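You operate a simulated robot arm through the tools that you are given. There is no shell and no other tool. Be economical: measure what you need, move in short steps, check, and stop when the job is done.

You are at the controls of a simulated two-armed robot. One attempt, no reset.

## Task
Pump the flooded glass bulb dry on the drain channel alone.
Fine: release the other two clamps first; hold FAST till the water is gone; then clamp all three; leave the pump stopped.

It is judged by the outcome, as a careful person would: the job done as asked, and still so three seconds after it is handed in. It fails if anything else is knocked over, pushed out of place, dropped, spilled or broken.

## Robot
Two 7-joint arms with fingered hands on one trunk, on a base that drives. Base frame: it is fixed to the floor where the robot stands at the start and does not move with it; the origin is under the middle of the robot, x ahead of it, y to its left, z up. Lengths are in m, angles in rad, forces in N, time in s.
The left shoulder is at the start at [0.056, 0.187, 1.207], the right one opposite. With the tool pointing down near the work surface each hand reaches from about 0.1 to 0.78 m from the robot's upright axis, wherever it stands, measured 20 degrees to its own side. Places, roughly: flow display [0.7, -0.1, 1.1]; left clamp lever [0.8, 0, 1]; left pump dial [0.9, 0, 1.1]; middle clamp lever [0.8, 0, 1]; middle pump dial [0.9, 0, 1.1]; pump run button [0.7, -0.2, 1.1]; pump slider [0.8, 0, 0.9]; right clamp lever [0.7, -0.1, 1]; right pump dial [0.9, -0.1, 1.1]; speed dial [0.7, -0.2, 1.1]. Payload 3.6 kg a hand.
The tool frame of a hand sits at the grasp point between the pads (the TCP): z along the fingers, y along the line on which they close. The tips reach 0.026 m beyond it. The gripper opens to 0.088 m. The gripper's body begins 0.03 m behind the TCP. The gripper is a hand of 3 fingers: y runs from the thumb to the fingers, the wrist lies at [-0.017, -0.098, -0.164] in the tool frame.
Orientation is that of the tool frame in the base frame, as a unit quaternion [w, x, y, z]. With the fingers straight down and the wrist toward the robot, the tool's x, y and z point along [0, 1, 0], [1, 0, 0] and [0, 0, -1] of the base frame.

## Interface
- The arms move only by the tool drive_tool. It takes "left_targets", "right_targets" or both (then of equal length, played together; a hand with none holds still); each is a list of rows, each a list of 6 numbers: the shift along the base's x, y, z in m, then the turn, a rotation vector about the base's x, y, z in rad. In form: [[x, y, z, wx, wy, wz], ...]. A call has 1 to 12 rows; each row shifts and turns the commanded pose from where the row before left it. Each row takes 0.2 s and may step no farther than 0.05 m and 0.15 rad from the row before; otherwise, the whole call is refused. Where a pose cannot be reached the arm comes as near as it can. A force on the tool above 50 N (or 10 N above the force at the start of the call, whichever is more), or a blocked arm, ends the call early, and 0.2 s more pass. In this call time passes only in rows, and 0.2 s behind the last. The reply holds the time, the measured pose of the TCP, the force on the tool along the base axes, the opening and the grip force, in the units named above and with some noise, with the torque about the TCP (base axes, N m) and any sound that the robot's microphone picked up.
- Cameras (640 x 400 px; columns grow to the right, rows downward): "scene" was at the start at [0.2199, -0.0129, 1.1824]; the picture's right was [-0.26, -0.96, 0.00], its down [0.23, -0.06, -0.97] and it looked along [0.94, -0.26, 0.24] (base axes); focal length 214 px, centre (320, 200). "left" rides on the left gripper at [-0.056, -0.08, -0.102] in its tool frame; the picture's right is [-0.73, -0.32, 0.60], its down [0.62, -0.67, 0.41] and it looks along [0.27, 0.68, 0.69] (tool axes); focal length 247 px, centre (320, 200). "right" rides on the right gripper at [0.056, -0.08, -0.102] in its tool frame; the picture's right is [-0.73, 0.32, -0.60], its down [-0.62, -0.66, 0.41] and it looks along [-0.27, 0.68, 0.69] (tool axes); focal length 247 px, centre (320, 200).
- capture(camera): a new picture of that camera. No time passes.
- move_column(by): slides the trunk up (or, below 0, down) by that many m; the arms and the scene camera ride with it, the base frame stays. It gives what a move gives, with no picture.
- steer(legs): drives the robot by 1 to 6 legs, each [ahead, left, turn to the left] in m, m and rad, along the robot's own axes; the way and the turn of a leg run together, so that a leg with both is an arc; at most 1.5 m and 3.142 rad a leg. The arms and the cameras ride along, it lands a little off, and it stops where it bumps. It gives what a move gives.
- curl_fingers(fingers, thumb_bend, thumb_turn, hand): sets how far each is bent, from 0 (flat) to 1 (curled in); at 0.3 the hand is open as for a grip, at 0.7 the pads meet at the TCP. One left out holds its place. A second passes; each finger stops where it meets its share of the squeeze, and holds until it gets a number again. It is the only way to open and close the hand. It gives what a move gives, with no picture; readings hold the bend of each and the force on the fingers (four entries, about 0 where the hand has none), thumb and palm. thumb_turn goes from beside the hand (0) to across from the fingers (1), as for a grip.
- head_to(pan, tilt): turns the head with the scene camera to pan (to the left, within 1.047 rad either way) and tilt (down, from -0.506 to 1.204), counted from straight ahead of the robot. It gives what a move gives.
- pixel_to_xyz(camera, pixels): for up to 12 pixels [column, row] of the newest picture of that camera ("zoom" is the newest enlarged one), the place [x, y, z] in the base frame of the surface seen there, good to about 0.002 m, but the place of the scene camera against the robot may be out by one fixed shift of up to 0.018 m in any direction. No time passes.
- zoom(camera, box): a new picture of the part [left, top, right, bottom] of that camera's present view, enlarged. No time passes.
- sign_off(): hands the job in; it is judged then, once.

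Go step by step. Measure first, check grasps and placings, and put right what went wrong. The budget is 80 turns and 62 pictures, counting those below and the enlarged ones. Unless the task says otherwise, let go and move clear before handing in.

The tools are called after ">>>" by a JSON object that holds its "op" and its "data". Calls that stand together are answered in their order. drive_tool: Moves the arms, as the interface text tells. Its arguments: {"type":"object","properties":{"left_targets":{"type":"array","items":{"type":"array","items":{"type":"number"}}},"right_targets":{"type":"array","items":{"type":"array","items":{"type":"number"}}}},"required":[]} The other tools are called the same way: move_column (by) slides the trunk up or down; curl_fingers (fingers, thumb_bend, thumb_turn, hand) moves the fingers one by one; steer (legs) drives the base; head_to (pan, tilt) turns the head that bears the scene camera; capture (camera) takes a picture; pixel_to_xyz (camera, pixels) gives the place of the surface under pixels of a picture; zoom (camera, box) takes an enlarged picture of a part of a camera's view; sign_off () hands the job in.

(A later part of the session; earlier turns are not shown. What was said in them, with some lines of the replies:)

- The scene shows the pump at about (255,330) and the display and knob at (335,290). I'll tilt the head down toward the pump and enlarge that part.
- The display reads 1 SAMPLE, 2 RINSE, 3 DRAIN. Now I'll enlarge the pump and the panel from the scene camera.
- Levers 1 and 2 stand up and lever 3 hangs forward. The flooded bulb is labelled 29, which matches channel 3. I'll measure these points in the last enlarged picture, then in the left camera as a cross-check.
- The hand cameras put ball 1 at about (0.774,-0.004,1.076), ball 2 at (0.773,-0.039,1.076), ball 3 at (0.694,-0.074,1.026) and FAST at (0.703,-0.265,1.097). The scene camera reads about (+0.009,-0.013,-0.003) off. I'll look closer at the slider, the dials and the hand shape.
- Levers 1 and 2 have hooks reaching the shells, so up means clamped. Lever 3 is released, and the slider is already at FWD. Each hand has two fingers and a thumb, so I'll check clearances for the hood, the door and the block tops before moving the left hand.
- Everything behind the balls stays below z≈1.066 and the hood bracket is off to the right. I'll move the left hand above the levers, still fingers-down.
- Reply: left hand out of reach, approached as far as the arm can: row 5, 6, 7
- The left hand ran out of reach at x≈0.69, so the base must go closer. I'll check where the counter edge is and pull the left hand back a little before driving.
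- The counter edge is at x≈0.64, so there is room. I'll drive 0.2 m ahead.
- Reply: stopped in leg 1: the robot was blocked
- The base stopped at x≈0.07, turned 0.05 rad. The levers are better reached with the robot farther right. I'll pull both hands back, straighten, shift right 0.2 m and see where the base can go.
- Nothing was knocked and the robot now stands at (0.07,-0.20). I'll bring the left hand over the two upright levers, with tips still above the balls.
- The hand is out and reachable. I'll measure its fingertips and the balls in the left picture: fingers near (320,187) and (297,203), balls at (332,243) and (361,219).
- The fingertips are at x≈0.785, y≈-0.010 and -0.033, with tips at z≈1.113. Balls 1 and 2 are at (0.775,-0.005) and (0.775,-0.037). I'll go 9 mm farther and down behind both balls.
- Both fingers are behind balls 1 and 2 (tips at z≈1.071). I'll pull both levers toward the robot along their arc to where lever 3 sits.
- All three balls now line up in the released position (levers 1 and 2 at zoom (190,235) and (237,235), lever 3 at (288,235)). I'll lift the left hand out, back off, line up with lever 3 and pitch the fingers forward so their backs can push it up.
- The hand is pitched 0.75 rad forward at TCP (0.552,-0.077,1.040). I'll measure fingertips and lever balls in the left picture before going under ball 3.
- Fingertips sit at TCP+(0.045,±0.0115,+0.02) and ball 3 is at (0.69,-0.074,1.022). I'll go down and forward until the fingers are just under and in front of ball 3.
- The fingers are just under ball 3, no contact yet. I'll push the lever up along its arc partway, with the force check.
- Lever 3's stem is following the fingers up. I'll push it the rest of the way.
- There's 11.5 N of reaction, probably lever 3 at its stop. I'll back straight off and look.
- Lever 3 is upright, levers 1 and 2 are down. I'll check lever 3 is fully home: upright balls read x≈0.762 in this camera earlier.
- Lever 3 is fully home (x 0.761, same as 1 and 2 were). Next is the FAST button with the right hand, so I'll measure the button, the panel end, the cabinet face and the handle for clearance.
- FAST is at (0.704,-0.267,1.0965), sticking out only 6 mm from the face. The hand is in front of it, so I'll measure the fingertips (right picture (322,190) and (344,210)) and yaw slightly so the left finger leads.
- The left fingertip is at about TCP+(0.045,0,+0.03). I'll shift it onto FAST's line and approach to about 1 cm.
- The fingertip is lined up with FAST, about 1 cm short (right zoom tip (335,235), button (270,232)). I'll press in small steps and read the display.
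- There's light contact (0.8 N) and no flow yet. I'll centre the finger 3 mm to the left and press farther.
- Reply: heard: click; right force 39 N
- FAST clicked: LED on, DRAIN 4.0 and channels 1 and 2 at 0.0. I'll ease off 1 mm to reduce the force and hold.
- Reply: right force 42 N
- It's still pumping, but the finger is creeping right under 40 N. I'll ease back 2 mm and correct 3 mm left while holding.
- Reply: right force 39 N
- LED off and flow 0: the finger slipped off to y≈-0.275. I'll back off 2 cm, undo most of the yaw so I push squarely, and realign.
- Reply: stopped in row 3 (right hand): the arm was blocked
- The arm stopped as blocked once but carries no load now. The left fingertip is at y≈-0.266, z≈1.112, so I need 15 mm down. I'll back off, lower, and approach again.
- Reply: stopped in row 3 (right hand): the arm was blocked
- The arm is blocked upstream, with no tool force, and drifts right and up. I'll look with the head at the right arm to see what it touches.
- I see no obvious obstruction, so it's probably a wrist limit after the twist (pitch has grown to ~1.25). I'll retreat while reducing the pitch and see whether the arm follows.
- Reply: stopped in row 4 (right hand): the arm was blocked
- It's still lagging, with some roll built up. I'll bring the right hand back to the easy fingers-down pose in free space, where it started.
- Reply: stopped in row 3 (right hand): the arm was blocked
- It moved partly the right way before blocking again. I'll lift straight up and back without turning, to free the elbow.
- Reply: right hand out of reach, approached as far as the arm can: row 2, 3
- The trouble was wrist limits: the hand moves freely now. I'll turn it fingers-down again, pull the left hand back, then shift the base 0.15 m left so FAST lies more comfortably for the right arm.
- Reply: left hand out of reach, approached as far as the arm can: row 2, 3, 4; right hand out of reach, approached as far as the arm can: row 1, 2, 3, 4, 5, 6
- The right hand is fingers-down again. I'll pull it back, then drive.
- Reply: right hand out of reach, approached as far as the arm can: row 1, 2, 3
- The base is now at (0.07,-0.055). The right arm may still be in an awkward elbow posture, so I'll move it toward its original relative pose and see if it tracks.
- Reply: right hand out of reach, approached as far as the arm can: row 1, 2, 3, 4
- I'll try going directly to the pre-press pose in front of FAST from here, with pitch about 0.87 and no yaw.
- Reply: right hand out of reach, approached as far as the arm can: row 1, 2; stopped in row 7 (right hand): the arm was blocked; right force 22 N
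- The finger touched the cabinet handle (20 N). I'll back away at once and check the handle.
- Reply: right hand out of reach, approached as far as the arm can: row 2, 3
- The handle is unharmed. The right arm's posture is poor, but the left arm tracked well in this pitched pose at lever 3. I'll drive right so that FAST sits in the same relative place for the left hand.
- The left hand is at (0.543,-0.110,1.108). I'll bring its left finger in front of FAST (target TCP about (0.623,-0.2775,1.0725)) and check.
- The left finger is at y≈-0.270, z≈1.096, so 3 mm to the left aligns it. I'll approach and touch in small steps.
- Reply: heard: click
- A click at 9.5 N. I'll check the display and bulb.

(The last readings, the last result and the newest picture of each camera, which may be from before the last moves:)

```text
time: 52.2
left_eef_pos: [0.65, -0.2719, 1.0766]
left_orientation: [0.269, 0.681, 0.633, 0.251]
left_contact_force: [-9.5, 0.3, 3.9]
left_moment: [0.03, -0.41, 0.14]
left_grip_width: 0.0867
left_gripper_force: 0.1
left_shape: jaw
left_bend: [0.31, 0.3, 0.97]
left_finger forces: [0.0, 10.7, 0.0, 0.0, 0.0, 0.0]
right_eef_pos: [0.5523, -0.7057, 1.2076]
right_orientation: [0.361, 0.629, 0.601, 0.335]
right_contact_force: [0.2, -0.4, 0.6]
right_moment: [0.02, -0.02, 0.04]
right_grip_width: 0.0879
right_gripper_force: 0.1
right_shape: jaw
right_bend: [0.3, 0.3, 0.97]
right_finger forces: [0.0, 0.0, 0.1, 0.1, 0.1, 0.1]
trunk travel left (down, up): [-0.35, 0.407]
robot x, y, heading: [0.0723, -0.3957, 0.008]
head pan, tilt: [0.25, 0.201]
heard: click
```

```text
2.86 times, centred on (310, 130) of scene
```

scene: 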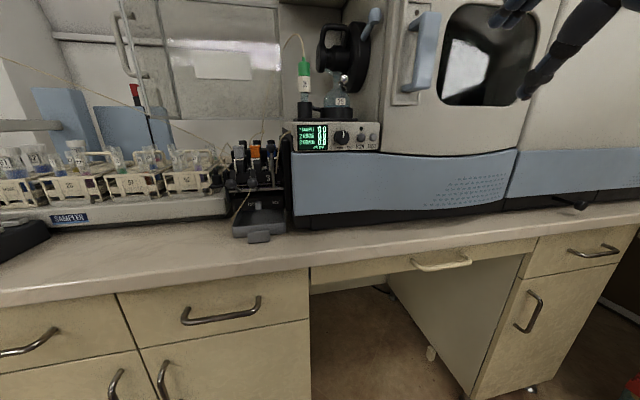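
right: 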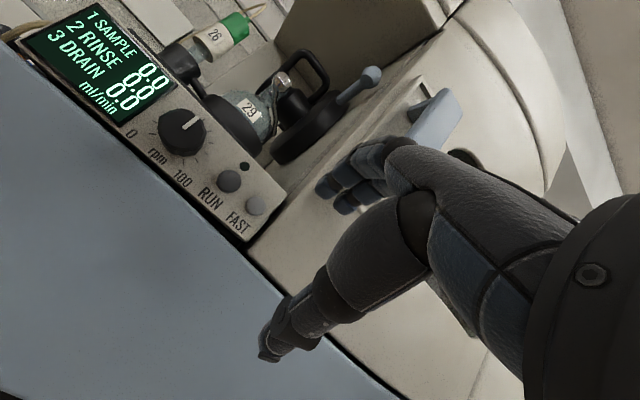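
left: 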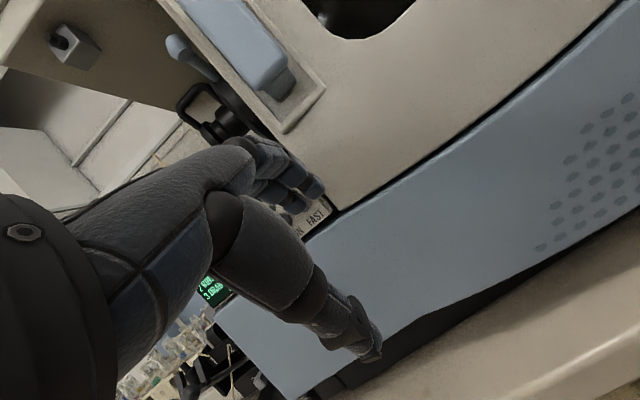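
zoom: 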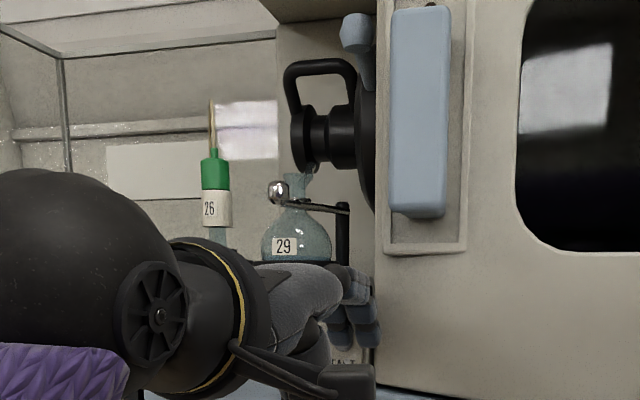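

The arm hides the display from here, but the button is held. I'll hold and watch the force.

>>> {"op": "drive_tool", "data": {"left_targets": [[0, 0, 0, 0, 0, 0], [0, 0, 0, 0, 0, 0], [0, 0, 0, 0, 0, 0], [0, 0, 0, 0, 0, 0], [0, 0, 0, 0, 0, 0], [0, 0, 0, 0, 0, 0], [0, 0, 0, 0, 0, 0], [0, 0, 0, 0, 0, 0], [0, 0, 0, 0, 0, 0], [0, 0, 0, 0, 0, 0], [0, 0, 0, 0, 0, 0], [0, 0, 0, 0, 0, 0]]}}

>>> {"op": "capture", "data": {"camera": "left"}}

```text
time: 54.8
left_eef_pos: [0.6497, -0.2723, 1.0759]
left_orientation: [0.269, 0.682, 0.633, 0.249]
left_contact_force: [-12.6, 1.5, 5.5]
left_moment: [0.07, -0.57, 0.13]
left_grip_width: 0.0866
left_gripper_force: 0.1
left_shape: jaw
left_bend: [0.3, 0.3, 0.97]
left_finger forces: [0.0, 12.6, 0.1, 0.0, 0.1, 0.0]
right_eef_pos: [0.5535, -0.7066, 1.207]
right_orientation: [0.363, 0.63, 0.6, 0.334]
right_contact_force: [0.3, 0.3, -1.0]
right_moment: [-0.01, -0.01, -0.02]
right_grip_width: 0.088
right_gripper_force: 0.1
right_shape: jaw
right_bend: [0.3, 0.3, 0.97]
right_finger forces: [0.0, 0.0, 0.0, 0.0, 0.1, 0.0]
trunk travel left (down, up): [-0.35, 0.407]
robot x, y, heading: [0.0704, -0.3939, 0.004]
head pan, tilt: [0.25, 0.201]
```

```text
8 pictures are left
```

left: 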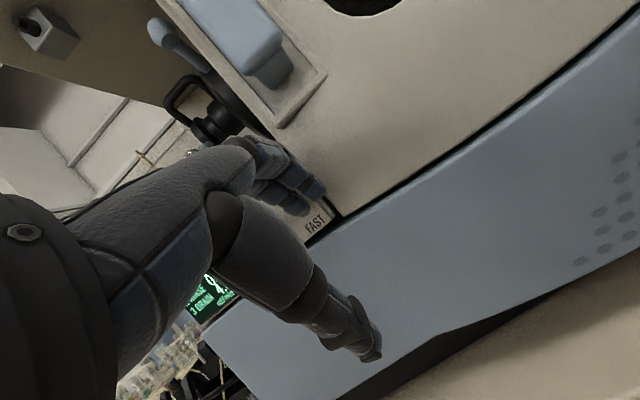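

The display shows 4.x on DRAIN and the press is steady at ~12 N. I'll keep holding, then look at the bulb.

>>> {"op": "drive_tool", "data": {"left_targets": [[0, 0, 0, 0, 0, 0], [0, 0, 0, 0, 0, 0], [0, 0, 0, 0, 0, 0], [0, 0, 0, 0, 0, 0], [0, 0, 0, 0, 0, 0], [0, 0, 0, 0, 0, 0], [0, 0, 0, 0, 0, 0], [0, 0, 0, 0, 0, 0], [0, 0, 0, 0, 0, 0], [0, 0, 0, 0, 0, 0], [0, 0, 0, 0, 0, 0], [0, 0, 0, 0, 0, 0]]}}

>>> {"op": "drive_tool", "data": {"left_targets": [[0, 0, 0, 0, 0, 0], [0, 0, 0, 0, 0, 0], [0, 0, 0, 0, 0, 0], [0, 0, 0, 0, 0, 0], [0, 0, 0, 0, 0, 0], [0, 0, 0, 0, 0, 0], [0, 0, 0, 0, 0, 0], [0, 0, 0, 0, 0, 0], [0, 0, 0, 0, 0, 0], [0, 0, 0, 0, 0, 0], [0, 0, 0, 0, 0, 0], [0, 0, 0, 0, 0, 0]]}}

>>> {"op": "zoom", "data": {"camera": "scene", "box": [275, 95, 335, 135]}}

```text
time: 57.4
left_eef_pos: [0.6491, -0.2727, 1.0767]
left_orientation: [0.268, 0.682, 0.633, 0.25]
left_contact_force: [-12.1, 0.1, 5.5]
left_moment: [0.04, -0.58, 0.14]
left_grip_width: 0.0867
left_gripper_force: 0.1
left_shape: jaw
left_bend: [0.3, 0.3, 0.97]
left_finger forces: [0.1, 12.6, 0.0, 0.0, 0.1, 0.1]
right_eef_pos: [0.5524, -0.7064, 1.2067]
right_orientation: [0.362, 0.629, 0.601, 0.335]
right_contact_force: [-0.1, -0.5, -0.5]
right_moment: [0.0, -0.02, -0.02]
right_grip_width: 0.0879
right_gripper_force: 0.2
right_shape: jaw
right_bend: [0.3, 0.3, 0.97]
right_finger forces: [0.0, 0.0, 0.1, 0.0, 0.0, 0.0]
trunk travel left (down, up): [-0.35, 0.407]
robot x, y, heading: [0.0717, -0.3972, 0.004]
head pan, tilt: [0.25, 0.201]
```

```text
time: 60.0
left_eef_pos: [0.6504, -0.2725, 1.0749]
left_orientation: [0.269, 0.683, 0.632, 0.249]
left_contact_force: [-11.2, 1.0, 5.5]
left_moment: [0.07, -0.55, 0.13]
left_grip_width: 0.0866
left_gripper_force: 0.0
left_shape: jaw
left_bend: [0.3, 0.3, 0.97]
left_finger forces: [0.1, 12.6, 0.0, 0.0, 0.0, 0.0]
right_eef_pos: [0.5521, -0.7064, 1.2065]
right_orientation: [0.361, 0.63, 0.601, 0.334]
right_contact_force: [0.3, 0.6, 0.7]
right_moment: [-0.01, 0.0, -0.02]
right_grip_width: 0.0878
right_gripper_force: 0.1
right_shape: jaw
right_bend: [0.3, 0.3, 0.97]
right_finger forces: [0.0, 0.0, 0.1, 0.0, 0.0, 0.1]
trunk travel left (down, up): [-0.35, 0.407]
robot x, y, heading: [0.0712, -0.3935, 0.005]
head pan, tilt: [0.25, 0.201]
```

```text
10.00 times, centred on (305, 115) of scene
```

zoom: 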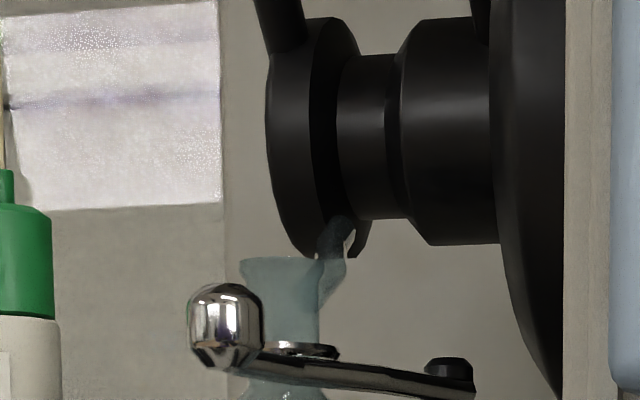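

I aimed too high: the bulb is around scene (303,144). I'll hold longer, then look there.

>>> {"op": "drive_tool", "data": {"left_targets": [[0, 0, 0, 0, 0, 0], [0, 0, 0, 0, 0, 0], [0, 0, 0, 0, 0, 0], [0, 0, 0, 0, 0, 0], [0, 0, 0, 0, 0, 0], [0, 0, 0, 0, 0, 0], [0, 0, 0, 0, 0, 0], [0, 0, 0, 0, 0, 0], [0, 0, 0, 0, 0, 0], [0, 0, 0, 0, 0, 0], [0, 0, 0, 0, 0, 0], [0, 0, 0, 0, 0, 0]]}}

>>> {"op": "zoom", "data": {"camera": "scene", "box": [283, 125, 327, 165]}}

```text
time: 62.6
left_eef_pos: [0.6493, -0.2732, 1.0759]
left_orientation: [0.268, 0.682, 0.633, 0.25]
left_contact_force: [-11.8, 0.1, 4.9]
left_moment: [0.06, -0.57, 0.15]
left_grip_width: 0.0867
left_gripper_force: 0.1
left_shape: jaw
left_bend: [0.3, 0.3, 0.97]
left_finger forces: [0.0, 12.5, 0.0, 0.0, 0.0, 0.1]
right_eef_pos: [0.5524, -0.7061, 1.2067]
right_orientation: [0.361, 0.63, 0.601, 0.334]
right_contact_force: [0.3, 0.0, -0.3]
right_moment: [0.03, -0.04, 0.01]
right_grip_width: 0.0881
right_gripper_force: 0.0
right_shape: jaw
right_bend: [0.3, 0.3, 0.97]
right_finger forces: [0.0, 0.1, 0.0, 0.0, 0.1, 0.1]
trunk travel left (down, up): [-0.35, 0.407]
robot x, y, heading: [0.0676, -0.3994, 0.003]
head pan, tilt: [0.25, 0.201]
```

```text
10.00 times, centred on (305, 145) of scene
```

zoom: 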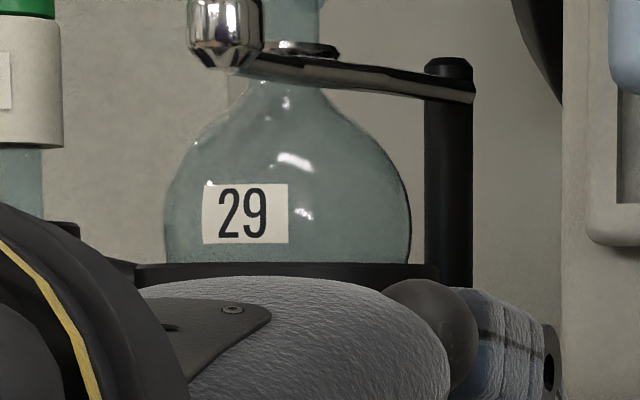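

The visible part of the bulb above the rim is clear now, but its bottom hides in the cradle. I'll hold a good while longer.

>>> {"op": "drive_tool", "data": {"left_targets": [[0, 0, 0, 0, 0, 0], [0, 0, 0, 0, 0, 0], [0, 0, 0, 0, 0, 0], [0, 0, 0, 0, 0, 0], [0, 0, 0, 0, 0, 0], [0, 0, 0, 0, 0, 0], [0, 0, 0, 0, 0, 0], [0, 0, 0, 0, 0, 0], [0, 0, 0, 0, 0, 0], [0, 0, 0, 0, 0, 0], [0, 0, 0, 0, 0, 0], [0, 0, 0, 0, 0, 0]]}}

>>> {"op": "drive_tool", "data": {"left_targets": [[0, 0, 0, 0, 0, 0], [0, 0, 0, 0, 0, 0], [0, 0, 0, 0, 0, 0], [0, 0, 0, 0, 0, 0], [0, 0, 0, 0, 0, 0], [0, 0, 0, 0, 0, 0], [0, 0, 0, 0, 0, 0], [0, 0, 0, 0, 0, 0], [0, 0, 0, 0, 0, 0], [0, 0, 0, 0, 0, 0], [0, 0, 0, 0, 0, 0], [0, 0, 0, 0, 0, 0]]}}

>>> {"op": "drive_tool", "data": {"left_targets": [[0, 0, 0, 0, 0, 0], [0, 0, 0, 0, 0, 0], [0, 0, 0, 0, 0, 0], [0, 0, 0, 0, 0, 0], [0, 0, 0, 0, 0, 0], [0, 0, 0, 0, 0, 0], [0, 0, 0, 0, 0, 0], [0, 0, 0, 0, 0, 0], [0, 0, 0, 0, 0, 0], [0, 0, 0, 0, 0, 0], [0, 0, 0, 0, 0, 0], [0, 0, 0, 0, 0, 0]]}}

>>> {"op": "drive_tool", "data": {"left_targets": [[0, 0, 0, 0, 0, 0], [0, 0, 0, 0, 0, 0], [0, 0, 0, 0, 0, 0], [0, 0, 0, 0, 0, 0], [0, 0, 0, 0, 0, 0], [0, 0, 0, 0, 0, 0], [0, 0, 0, 0, 0, 0], [0, 0, 0, 0, 0, 0], [0, 0, 0, 0, 0, 0], [0, 0, 0, 0, 0, 0], [0, 0, 0, 0, 0, 0], [0, 0, 0, 0, 0, 0]]}}

>>> {"op": "drive_tool", "data": {"left_targets": [[0, 0, 0, 0, 0, 0], [0, 0, 0, 0, 0, 0], [0, 0, 0, 0, 0, 0], [0, 0, 0, 0, 0, 0], [0, 0, 0, 0, 0, 0], [0, 0, 0, 0, 0, 0], [0, 0, 0, 0, 0, 0], [0, 0, 0, 0, 0, 0], [0, 0, 0, 0, 0, 0], [0, 0, 0, 0, 0, 0], [0, 0, 0, 0, 0, 0], [0, 0, 0, 0, 0, 0]]}}

>>> {"op": "drive_tool", "data": {"left_targets": [[0, 0, 0, 0, 0, 0], [0, 0, 0, 0, 0, 0], [0, 0, 0, 0, 0, 0], [0, 0, 0, 0, 0, 0], [0, 0, 0, 0, 0, 0], [0, 0, 0, 0, 0, 0], [0, 0, 0, 0, 0, 0], [0, 0, 0, 0, 0, 0], [0, 0, 0, 0, 0, 0], [0, 0, 0, 0, 0, 0], [0, 0, 0, 0, 0, 0], [0, 0, 0, 0, 0, 0]]}}

```text
time: 65.2
left_eef_pos: [0.6498, -0.2717, 1.076]
left_orientation: [0.269, 0.682, 0.633, 0.25]
left_contact_force: [-12.9, 0.0, 5.8]
left_moment: [0.05, -0.56, 0.12]
left_grip_width: 0.0866
left_gripper_force: 0.1
left_shape: jaw
left_bend: [0.3, 0.3, 0.97]
left_finger forces: [0.0, 12.7, 0.0, 0.1, 0.0, 0.0]
right_eef_pos: [0.5528, -0.7065, 1.2069]
right_orientation: [0.361, 0.629, 0.601, 0.335]
right_contact_force: [-0.1, 0.2, -0.2]
right_moment: [-0.05, 0.01, 0.0]
right_grip_width: 0.088
right_gripper_force: 0.1
right_shape: jaw
right_bend: [0.3, 0.3, 0.97]
right_finger forces: [0.1, 0.0, 0.0, 0.0, 0.0, 0.0]
trunk travel left (down, up): [-0.35, 0.407]
robot x, y, heading: [0.0694, -0.3929, -0.002]
head pan, tilt: [0.25, 0.201]
```

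```text
time: 67.8
left_eef_pos: [0.6489, -0.2726, 1.0746]
left_orientation: [0.269, 0.682, 0.633, 0.25]
left_contact_force: [-12.4, 0.4, 5.5]
left_moment: [0.05, -0.55, 0.15]
left_grip_width: 0.0869
left_gripper_force: 0.1
left_shape: jaw
left_bend: [0.3, 0.3, 0.97]
left_finger forces: [0.0, 12.6, 0.0, 0.1, 0.1, 0.0]
right_eef_pos: [0.5523, -0.7054, 1.2071]
right_orientation: [0.362, 0.629, 0.601, 0.335]
right_contact_force: [0.5, 0.1, -0.4]
right_moment: [-0.01, 0.0, 0.01]
right_grip_width: 0.0878
right_gripper_force: 0.0
right_shape: jaw
right_bend: [0.3, 0.3, 0.97]
right_finger forces: [0.0, 0.0, 0.0, 0.0, 0.1, 0.0]
trunk travel left (down, up): [-0.35, 0.407]
robot x, y, heading: [0.0676, -0.3966, 0.005]
head pan, tilt: [0.25, 0.201]
```

```text
time: 70.4
left_eef_pos: [0.6493, -0.2722, 1.0761]
left_orientation: [0.268, 0.683, 0.633, 0.248]
left_contact_force: [-11.7, 1.2, 5.2]
left_moment: [0.05, -0.55, 0.16]
left_grip_width: 0.0867
left_gripper_force: 0.1
left_shape: jaw
left_bend: [0.3, 0.3, 0.97]
left_finger forces: [0.1, 12.6, 0.0, 0.0, 0.0, 0.0]
right_eef_pos: [0.5523, -0.7056, 1.2072]
right_orientation: [0.361, 0.629, 0.601, 0.335]
right_contact_force: [-0.3, -0.1, 0.1]
right_moment: [-0.02, 0.0, 0.01]
right_grip_width: 0.0882
right_gripper_force: 0.0
right_shape: jaw
right_bend: [0.3, 0.3, 0.97]
right_finger forces: [0.1, 0.0, 0.1, 0.1, 0.0, 0.0]
trunk travel left (down, up): [-0.35, 0.407]
robot x, y, heading: [0.0701, -0.3953, 0.0]
head pan, tilt: [0.25, 0.201]
```

```text
time: 73.0
left_eef_pos: [0.6486, -0.2716, 1.0761]
left_orientation: [0.269, 0.683, 0.632, 0.249]
left_contact_force: [-11.9, 0.4, 6.0]
left_moment: [0.08, -0.51, 0.12]
left_grip_width: 0.0867
left_gripper_force: 0.2
left_shape: jaw
left_bend: [0.3, 0.3, 0.97]
left_finger forces: [0.0, 12.6, 0.0, 0.0, 0.1, 0.1]
right_eef_pos: [0.5515, -0.7062, 1.2071]
right_orientation: [0.362, 0.629, 0.601, 0.335]
right_contact_force: [-0.5, -0.2, 0.0]
right_moment: [0.02, 0.01, -0.02]
right_grip_width: 0.0881
right_gripper_force: 0.1
right_shape: jaw
right_bend: [0.3, 0.3, 0.97]
right_finger forces: [0.0, 0.0, 0.0, 0.0, 0.1, 0.0]
trunk travel left (down, up): [-0.35, 0.407]
robot x, y, heading: [0.0689, -0.397, -0.0]
head pan, tilt: [0.25, 0.201]
```

```text
time: 75.6
left_eef_pos: [0.6491, -0.2729, 1.076]
left_orientation: [0.268, 0.682, 0.633, 0.25]
left_contact_force: [-12.2, 0.2, 6.1]
left_moment: [0.01, -0.54, 0.13]
left_grip_width: 0.0868
left_gripper_force: 0.1
left_shape: jaw
left_bend: [0.3, 0.3, 0.97]
left_finger forces: [0.0, 12.6, 0.1, 0.0, 0.0, 0.0]
right_eef_pos: [0.5527, -0.7057, 1.2068]
right_orientation: [0.361, 0.629, 0.601, 0.335]
right_contact_force: [0.4, 0.5, 0.0]
right_moment: [0.0, -0.01, 0.01]
right_grip_width: 0.0879
right_gripper_force: 0.0
right_shape: jaw
right_bend: [0.3, 0.3, 0.97]
right_finger forces: [0.1, 0.0, 0.0, 0.1, 0.0, 0.0]
trunk travel left (down, up): [-0.35, 0.407]
robot x, y, heading: [0.0733, -0.394, 0.003]
head pan, tilt: [0.25, 0.201]
```

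```text
time: 78.2
left_eef_pos: [0.6488, -0.2728, 1.0758]
left_orientation: [0.269, 0.682, 0.632, 0.249]
left_contact_force: [-11.3, 0.9, 5.7]
left_moment: [0.04, -0.53, 0.15]
left_grip_width: 0.0865
left_gripper_force: 0.1
left_shape: jaw
left_bend: [0.3, 0.3, 0.97]
left_finger forces: [0.1, 12.5, 0.0, 0.0, 0.0, 0.0]
right_eef_pos: [0.5523, -0.7064, 1.2073]
right_orientation: [0.361, 0.63, 0.601, 0.334]
right_contact_force: [0.3, -0.6, -0.3]
right_moment: [0.0, 0.0, -0.05]
right_grip_width: 0.088
right_gripper_force: 0.0
right_shape: jaw
right_bend: [0.3, 0.3, 0.97]
right_finger forces: [0.0, 0.0, 0.0, 0.1, 0.1, 0.0]
trunk travel left (down, up): [-0.35, 0.407]
robot x, y, heading: [0.0736, -0.3985, 0.007]
head pan, tilt: [0.25, 0.201]
```

The hold is steady at ~12 N. I'll hold one more batch for margin, since running on dry does no harm and a hidden remainder would.

>>> {"op": "drive_tool", "data": {"left_targets": [[0, 0, 0, 0, 0, 0], [0, 0, 0, 0, 0, 0], [0, 0, 0, 0, 0, 0], [0, 0, 0, 0, 0, 0], [0, 0, 0, 0, 0, 0], [0, 0, 0, 0, 0, 0], [0, 0, 0, 0, 0, 0], [0, 0, 0, 0, 0, 0], [0, 0, 0, 0, 0, 0], [0, 0, 0, 0, 0, 0], [0, 0, 0, 0, 0, 0], [0, 0, 0, 0, 0, 0]]}}

>>> {"op": "drive_tool", "data": {"left_targets": [[0, 0, 0, 0, 0, 0], [0, 0, 0, 0, 0, 0], [0, 0, 0, 0, 0, 0], [0, 0, 0, 0, 0, 0], [0, 0, 0, 0, 0, 0], [0, 0, 0, 0, 0, 0], [0, 0, 0, 0, 0, 0], [0, 0, 0, 0, 0, 0], [0, 0, 0, 0, 0, 0], [0, 0, 0, 0, 0, 0], [0, 0, 0, 0, 0, 0], [0, 0, 0, 0, 0, 0]]}}

>>> {"op": "drive_tool", "data": {"left_targets": [[0, 0, 0, 0, 0, 0], [0, 0, 0, 0, 0, 0], [0, 0, 0, 0, 0, 0], [0, 0, 0, 0, 0, 0], [0, 0, 0, 0, 0, 0], [0, 0, 0, 0, 0, 0], [0, 0, 0, 0, 0, 0], [0, 0, 0, 0, 0, 0], [0, 0, 0, 0, 0, 0], [0, 0, 0, 0, 0, 0], [0, 0, 0, 0, 0, 0], [0, 0, 0, 0, 0, 0]]}}

>>> {"op": "drive_tool", "data": {"left_targets": [[0, 0, 0, 0, 0, 0], [0, 0, 0, 0, 0, 0], [0, 0, 0, 0, 0, 0], [0, 0, 0, 0, 0, 0], [0, 0, 0, 0, 0, 0], [0, 0, 0, 0, 0, 0], [0, 0, 0, 0, 0, 0], [0, 0, 0, 0, 0, 0], [0, 0, 0, 0, 0, 0], [0, 0, 0, 0, 0, 0], [0, 0, 0, 0, 0, 0], [0, 0, 0, 0, 0, 0]]}}

>>> {"op": "zoom", "data": {"camera": "scene", "box": [283, 125, 327, 165]}}

```text
time: 80.8
left_eef_pos: [0.6492, -0.2742, 1.0754]
left_orientation: [0.269, 0.682, 0.633, 0.249]
left_contact_force: [-11.6, -0.1, 5.4]
left_moment: [0.03, -0.54, 0.17]
left_grip_width: 0.0866
left_gripper_force: 0.0
left_shape: jaw
left_bend: [0.3, 0.3, 0.97]
left_finger forces: [0.0, 12.6, 0.1, 0.1, 0.0, 0.0]
right_eef_pos: [0.5523, -0.7059, 1.2073]
right_orientation: [0.361, 0.629, 0.601, 0.334]
right_contact_force: [0.6, -0.4, -0.1]
right_moment: [0.01, -0.01, 0.0]
right_grip_width: 0.0877
right_gripper_force: 0.1
right_shape: jaw
right_bend: [0.3, 0.3, 0.97]
right_finger forces: [0.1, 0.1, 0.0, 0.0, 0.0, 0.0]
trunk travel left (down, up): [-0.35, 0.407]
robot x, y, heading: [0.0713, -0.3953, 0.003]
head pan, tilt: [0.25, 0.201]
```

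```text
time: 83.4
left_eef_pos: [0.6505, -0.2725, 1.0755]
left_orientation: [0.269, 0.683, 0.632, 0.249]
left_contact_force: [-12.2, 0.7, 4.9]
left_moment: [0.01, -0.54, 0.16]
left_grip_width: 0.0864
left_gripper_force: 0.0
left_shape: jaw
left_bend: [0.3, 0.3, 0.97]
left_finger forces: [0.1, 12.6, 0.1, 0.0, 0.0, 0.0]
right_eef_pos: [0.552, -0.7071, 1.2065]
right_orientation: [0.361, 0.63, 0.601, 0.334]
right_contact_force: [-0.5, -0.3, -0.1]
right_moment: [-0.03, -0.01, 0.0]
right_grip_width: 0.088
right_gripper_force: 0.0
right_shape: jaw
right_bend: [0.3, 0.3, 0.97]
right_finger forces: [0.1, 0.0, 0.0, 0.0, 0.0, 0.0]
trunk travel left (down, up): [-0.35, 0.407]
robot x, y, heading: [0.0734, -0.3916, 0.003]
head pan, tilt: [0.25, 0.201]
```

```text
time: 86.0
left_eef_pos: [0.6501, -0.2728, 1.0747]
left_orientation: [0.267, 0.682, 0.633, 0.249]
left_contact_force: [-13.0, 0.2, 4.9]
left_moment: [0.05, -0.58, 0.16]
left_grip_width: 0.0867
left_gripper_force: 0.0
left_shape: jaw
left_bend: [0.3, 0.3, 0.97]
left_finger forces: [0.0, 12.6, 0.0, 0.0, 0.0, 0.0]
right_eef_pos: [0.5515, -0.7052, 1.2074]
right_orientation: [0.362, 0.63, 0.601, 0.334]
right_contact_force: [0.0, 0.3, 0.3]
right_moment: [-0.01, 0.0, 0.03]
right_grip_width: 0.0879
right_gripper_force: 0.1
right_shape: jaw
right_bend: [0.3, 0.3, 0.97]
right_finger forces: [0.1, 0.0, 0.1, 0.0, 0.0, 0.0]
trunk travel left (down, up): [-0.35, 0.407]
robot x, y, heading: [0.0682, -0.3961, 0.004]
head pan, tilt: [0.25, 0.201]
```

```text
time: 88.6
left_eef_pos: [0.6502, -0.2716, 1.0746]
left_orientation: [0.268, 0.682, 0.633, 0.25]
left_contact_force: [-12.1, 1.1, 4.9]
left_moment: [0.05, -0.56, 0.15]
left_grip_width: 0.0867
left_gripper_force: 0.1
left_shape: jaw
left_bend: [0.3, 0.3, 0.97]
left_finger forces: [0.1, 12.6, 0.0, 0.1, 0.1, 0.0]
right_eef_pos: [0.5516, -0.7074, 1.2067]
right_orientation: [0.361, 0.629, 0.601, 0.335]
right_contact_force: [0.6, -0.3, 0.6]
right_moment: [0.02, -0.02, 0.0]
right_grip_width: 0.0878
right_gripper_force: 0.0
right_shape: jaw
right_bend: [0.3, 0.3, 0.97]
right_finger forces: [0.1, 0.1, 0.0, 0.0, 0.0, 0.0]
trunk travel left (down, up): [-0.35, 0.407]
robot x, y, heading: [0.0703, -0.3991, -0.001]
head pan, tilt: [0.25, 0.201]
```

```text
10.00 times, centred on (305, 145) of scene
```

zoom: 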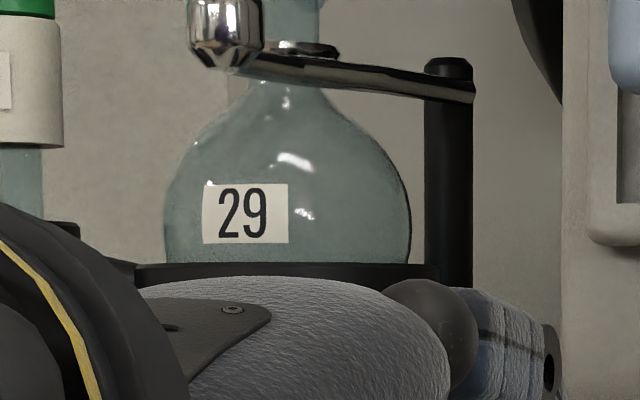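

The bulb view hasn't changed since t≈62 s and 26 s more were held, so it's dry. I'll release FAST, back off, and shift the base left toward the levers.

>>> {"op": "drive_tool", "data": {"left_targets": [[-0.025, 0, 0, 0, 0, 0], [-0.025, 0, -0.005, 0, 0, 0.04], [-0.015, 0, -0.01, 0, 0, 0.04], [-0.015, 0, -0.01, 0, 0, 0]]}}

>>> {"op": "steer", "data": {"legs": [[-0.02, 0, 0], [0, 0.19, 0], [0.02, 0, 0]]}}

>>> {"op": "head_to", "data": {"pan": 0.1, "tilt": 0.3}}

>>> {"op": "zoom", "data": {"camera": "scene", "box": [220, 60, 420, 240]}}

```text
time: 89.7
left_eef_pos: [0.5911, -0.2573, 1.1064]
left_orientation: [0.283, 0.636, 0.64, 0.325]
left_contact_force: [-0.7, -0.5, -0.3]
left_moment: [-0.04, -0.02, 0.0]
left_grip_width: 0.0877
left_gripper_force: 0.2
left_shape: jaw
left_bend: [0.3, 0.3, 0.97]
left_finger forces: [0.0, 0.0, 0.1, 0.0, 0.1, 0.1]
right_eef_pos: [0.5555, -0.7059, 1.2059]
right_orientation: [0.361, 0.63, 0.601, 0.334]
right_contact_force: [-0.7, 0.1, 0.7]
right_moment: [0.02, 0.03, -0.01]
right_grip_width: 0.0878
right_gripper_force: 0.1
right_shape: jaw
right_bend: [0.3, 0.3, 0.97]
right_finger forces: [0.0, 0.1, 0.0, 0.0, 0.0, 0.0]
trunk travel left (down, up): [-0.35, 0.407]
robot x, y, heading: [0.071, -0.3971, -0.0]
head pan, tilt: [0.25, 0.201]
stopped in row 4 (left hand): the arm was blocked; the commanded pose is now the measured one
```

```text
time: 92.1
left_eef_pos: [0.5901, -0.0577, 1.1055]
left_orientation: [0.281, 0.636, 0.641, 0.325]
left_contact_force: [-0.5, 0.8, -0.2]
left_moment: [-0.03, 0.0, 0.0]
left_grip_width: 0.0879
left_gripper_force: 0.0
left_shape: jaw
left_bend: [0.3, 0.3, 0.97]
left_finger forces: [0.0, 0.1, 0.0, 0.1, 0.1, 0.0]
right_eef_pos: [0.5548, -0.507, 1.2056]
right_orientation: [0.36, 0.629, 0.603, 0.334]
right_contact_force: [0.8, 1.1, -0.6]
right_moment: [0.0, -0.01, 0.0]
right_grip_width: 0.0881
right_gripper_force: 0.0
right_shape: jaw
right_bend: [0.3, 0.3, 0.97]
right_finger forces: [0.0, 0.1, 0.0, 0.1, 0.0, 0.1]
trunk travel left (down, up): [-0.35, 0.407]
robot x, y, heading: [0.072, -0.1978, 0.013]
head pan, tilt: [0.25, 0.201]
```

```text
time: 92.8
left_eef_pos: [0.5893, -0.0576, 1.1063]
left_orientation: [0.283, 0.635, 0.641, 0.326]
left_contact_force: [0.8, -0.4, -0.4]
left_moment: [0.01, 0.02, 0.03]
left_grip_width: 0.0876
left_gripper_force: 0.0
left_shape: jaw
left_bend: [0.3, 0.3, 0.97]
left_finger forces: [0.0, 0.1, 0.1, 0.0, 0.1, 0.0]
right_eef_pos: [0.554, -0.5068, 1.2063]
right_orientation: [0.361, 0.629, 0.602, 0.334]
right_contact_force: [0.1, 0.3, -0.7]
right_moment: [-0.01, -0.02, 0.0]
right_grip_width: 0.0877
right_gripper_force: 0.0
right_shape: jaw
right_bend: [0.3, 0.3, 0.97]
right_finger forces: [0.0, 0.0, 0.0, 0.0, 0.0, 0.0]
trunk travel left (down, up): [-0.35, 0.407]
robot x, y, heading: [0.0694, -0.1993, 0.001]
head pan, tilt: [0.099, 0.3]
```

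```text
2.22 times, centred on (320, 150) of scene
```

zoom: 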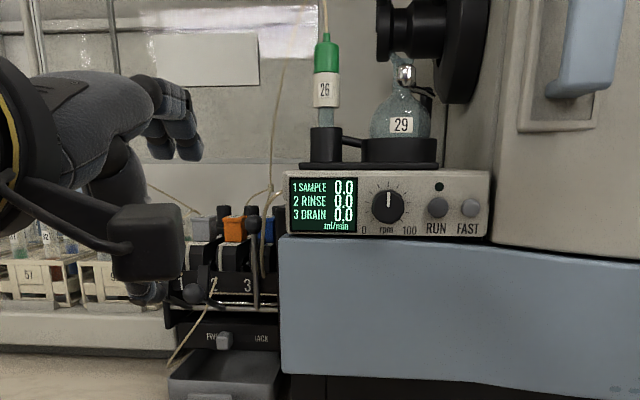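

The pump is stopped (0.0 on all, LED off). Now I'll restore the left hand's pitched orientation and lower it in front of levers 1 and 2 (y≈-0.021).

>>> {"op": "drive_tool", "data": {"left_targets": [[0, 0.009, -0.03, -0.018, 0.047, -0.01], [0, 0.009, -0.03, -0.018, 0.047, -0.01], [0, 0.009, -0.03, -0.018, 0.047, -0.01], [0, 0.0095, -0.04, 0, 0, 0], [0, 0, 0, 0, 0, 0]]}}

```text
time: 94.0
left_eef_pos: [0.5907, -0.0229, 0.9778]
left_orientation: [0.259, 0.658, 0.658, 0.257]
left_contact_force: [-0.8, 0.2, -0.1]
left_moment: [0.02, -0.01, 0.01]
left_grip_width: 0.0878
left_gripper_force: 0.1
left_shape: jaw
left_bend: [0.3, 0.3, 0.97]
left_finger forces: [0.0, 0.1, 0.0, 0.0, 0.1, 0.0]
right_eef_pos: [0.5534, -0.5072, 1.2059]
right_orientation: [0.361, 0.629, 0.602, 0.334]
right_contact_force: [-0.3, 0.0, -0.2]
right_moment: [0.01, -0.03, -0.03]
right_grip_width: 0.0879
right_gripper_force: 0.2
right_shape: jaw
right_bend: [0.3, 0.3, 0.97]
right_finger forces: [0.0, 0.1, 0.1, 0.0, 0.1, 0.0]
trunk travel left (down, up): [-0.35, 0.407]
robot x, y, heading: [0.0705, -0.1948, 0.012]
head pan, tilt: [0.099, 0.3]
```

Pose is right. I'll go forward under balls 1 and 2 and push them up along the same arc that worked for lever 3.

>>> {"op": "drive_tool", "data": {"left_targets": [[0.036, 0.001, -0.003, 0, 0, 0], [0.008, 0, 0.012, 0, 0, 0], [0.004, 0, 0.012, 0, 0, 0], [0.008, 0, 0.012, 0, 0, 0], [0.012, 0, 0.011, 0, 0, 0], [0.016, 0, 0.008, 0, 0, 0]]}}

>>> {"op": "drive_tool", "data": {"left_targets": [[0.018, 0, 0.004, 0, 0, 0], [0.018, 0, 0.001, 0, 0, 0], [0.012, 0, 0, 0, 0, 0]]}}

```text
time: 95.4
left_eef_pos: [0.673, -0.022, 1.0296]
left_orientation: [0.257, 0.658, 0.659, 0.257]
left_contact_force: [0.0, 0.4, -0.4]
left_moment: [-0.01, -0.03, 0.01]
left_grip_width: 0.0877
left_gripper_force: 0.0
left_shape: jaw
left_bend: [0.3, 0.3, 0.97]
left_finger forces: [0.0, 0.0, 0.0, 0.2, 0.0, 0.0]
right_eef_pos: [0.5539, -0.5063, 1.2063]
right_orientation: [0.361, 0.629, 0.602, 0.335]
right_contact_force: [0.2, 0.4, 0.3]
right_moment: [0.02, 0.03, -0.03]
right_grip_width: 0.0878
right_gripper_force: 0.0
right_shape: jaw
right_bend: [0.3, 0.3, 0.97]
right_finger forces: [0.1, 0.1, 0.0, 0.0, 0.1, 0.1]
trunk travel left (down, up): [-0.35, 0.407]
robot x, y, heading: [0.0706, -0.1971, 0.001]
head pan, tilt: [0.099, 0.3]
```

```text
time: 96.2
left_eef_pos: [0.7183, -0.0205, 1.0326]
left_orientation: [0.259, 0.658, 0.658, 0.258]
left_contact_force: [-4.5, 0.1, 1.1]
left_moment: [-0.02, -0.13, 0.0]
left_grip_width: 0.0874
left_gripper_force: 0.2
left_shape: jaw
left_bend: [0.31, 0.3, 0.97]
left_finger forces: [3.6, 0.0, 0.0, 0.0, 0.0, 0.0]
right_eef_pos: [0.5529, -0.5079, 1.2066]
right_orientation: [0.361, 0.628, 0.602, 0.335]
right_contact_force: [-0.1, -0.6, -0.1]
right_moment: [0.01, 0.0, 0.02]
right_grip_width: 0.0878
right_gripper_force: 0.1
right_shape: jaw
right_bend: [0.3, 0.3, 0.97]
right_finger forces: [0.0, 0.0, 0.0, 0.0, 0.1, 0.0]
trunk travel left (down, up): [-0.35, 0.407]
robot x, y, heading: [0.0664, -0.2003, 0.008]
head pan, tilt: [0.099, 0.3]
```

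Reaction is just beginning on one finger (3.6 N). I'll push a few mm more.

>>> {"op": "drive_tool", "data": {"left_targets": [[0.003, 0, 0.003, 0, 0, 0], [0.003, 0, 0.002, 0, 0, 0], [0.002, 0, 0, 0, 0, 0]]}}

```text
time: 97.0
left_eef_pos: [0.7254, -0.0181, 1.0371]
left_orientation: [0.258, 0.658, 0.659, 0.258]
left_contact_force: [-14.2, 4.8, -2.9]
left_moment: [-0.14, -0.28, 0.23]
left_grip_width: 0.0856
left_gripper_force: 0.1
left_shape: jaw
left_bend: [0.34, 0.3, 0.97]
left_finger forces: [13.1, 3.9, 0.0, 0.1, 0.0, 0.0]
right_eef_pos: [0.5524, -0.5062, 1.207]
right_orientation: [0.361, 0.629, 0.602, 0.334]
right_contact_force: [0.0, -0.3, -0.5]
right_moment: [0.03, -0.01, -0.02]
right_grip_width: 0.0877
right_gripper_force: 0.0
right_shape: jaw
right_bend: [0.3, 0.3, 0.97]
right_finger forces: [0.0, 0.0, 0.1, 0.0, 0.0, 0.0]
trunk travel left (down, up): [-0.35, 0.407]
robot x, y, heading: [0.0694, -0.1981, 0.008]
head pan, tilt: [0.099, 0.3]
```

Both fingers bear now (13 and 4 N). I'll press 2 mm more, then back away low (where the arm tracks well) and look.

>>> {"op": "drive_tool", "data": {"left_targets": [[0.002, 0, 0.0, 0, 0, 0], [-0.03, 0, 0, 0, 0, 0], [-0.04, 0, 0, 0, 0, 0], [-0.04, 0.01, -0.01, 0, 0, 0], [-0.01, 0.04, -0.01, 0, 0, 0], [0, 0.05, 0, 0, 0, 0], [0, 0.04, 0, 0, 0, 0]]}}

>>> {"op": "zoom", "data": {"camera": "scene", "box": [240, 110, 360, 220]}}

>>> {"op": "pixel_to_xyz", "data": {"camera": "zoom", "pixels": [[195, 150], [240, 150], [290, 150]]}}

```text
time: 98.6
left_eef_pos: [0.6092, 0.1224, 1.0192]
left_orientation: [0.258, 0.658, 0.658, 0.258]
left_contact_force: [0.7, 1.3, -0.1]
left_moment: [0.01, 0.02, -0.04]
left_grip_width: 0.0879
left_gripper_force: 0.0
left_shape: jaw
left_bend: [0.3, 0.3, 0.97]
left_finger forces: [0.0, 0.0, 0.0, 0.0, 0.0, 0.0]
right_eef_pos: [0.5531, -0.5068, 1.2068]
right_orientation: [0.361, 0.629, 0.603, 0.334]
right_contact_force: [0.6, 1.0, 1.3]
right_moment: [0.05, 0.02, -0.01]
right_grip_width: 0.0878
right_gripper_force: 0.1
right_shape: jaw
right_bend: [0.3, 0.3, 0.97]
right_finger forces: [0.0, 0.1, 0.0, 0.1, 0.0, 0.0]
trunk travel left (down, up): [-0.35, 0.407]
robot x, y, heading: [0.067, -0.198, 0.005]
head pan, tilt: [0.099, 0.3]
```

```text
3.64 times, centred on (300, 165) of scene
```

zoom: 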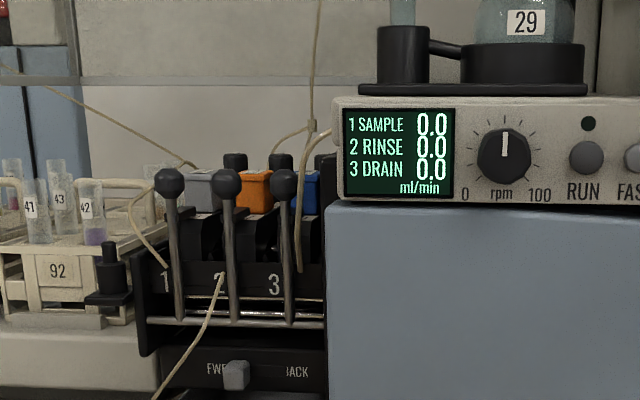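

```text
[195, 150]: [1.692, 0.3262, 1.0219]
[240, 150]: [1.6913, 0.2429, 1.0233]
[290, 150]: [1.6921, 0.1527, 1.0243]
```

All three levers stand up, so I'll measure the ball positions (169,182), (226,182) and (285,183) to confirm each is fully home. I'll also take one last look at the bulb.

>>> {"op": "pixel_to_xyz", "data": {"camera": "zoom", "pixels": [[169, 182], [226, 182], [285, 183]]}}

>>> {"op": "zoom", "data": {"camera": "scene", "box": [300, 80, 440, 170]}}

```text
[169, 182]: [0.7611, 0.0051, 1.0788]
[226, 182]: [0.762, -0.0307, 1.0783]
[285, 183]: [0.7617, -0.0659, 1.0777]
```

```text
4.44 times, centred on (370, 125) of scene
```

zoom: 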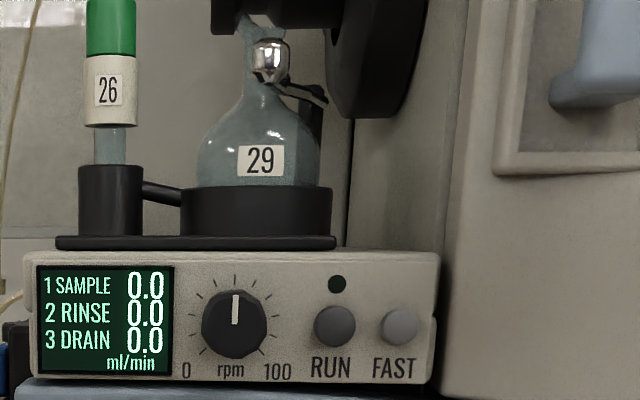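

All three balls sit at x≈0.761–0.762, so every channel is clamped. The display reads 0.0 on all three, the LED is off, the bulb is clear and both hands are away from everything, so I'm handing in.

>>> {"op": "sign_off", "data": {}}

```text
The job is handed in.
```

I pumped the bulb on the drain channel alone until no water showed, then clamped all three channels and left the pump stopped; the cradle hides the very bottom of the bulb, so I couldn't see that part.

- **Interrupted hold:** the first press on FAST slipped off after up to about 5 s. I pressed again and held for about 36 s, the last 26 s with no visible change in the bulb.
- **Handle touched:** the right hand bumped the cabinet handle once with about 20 N. The handle looked undisturbed afterwards.
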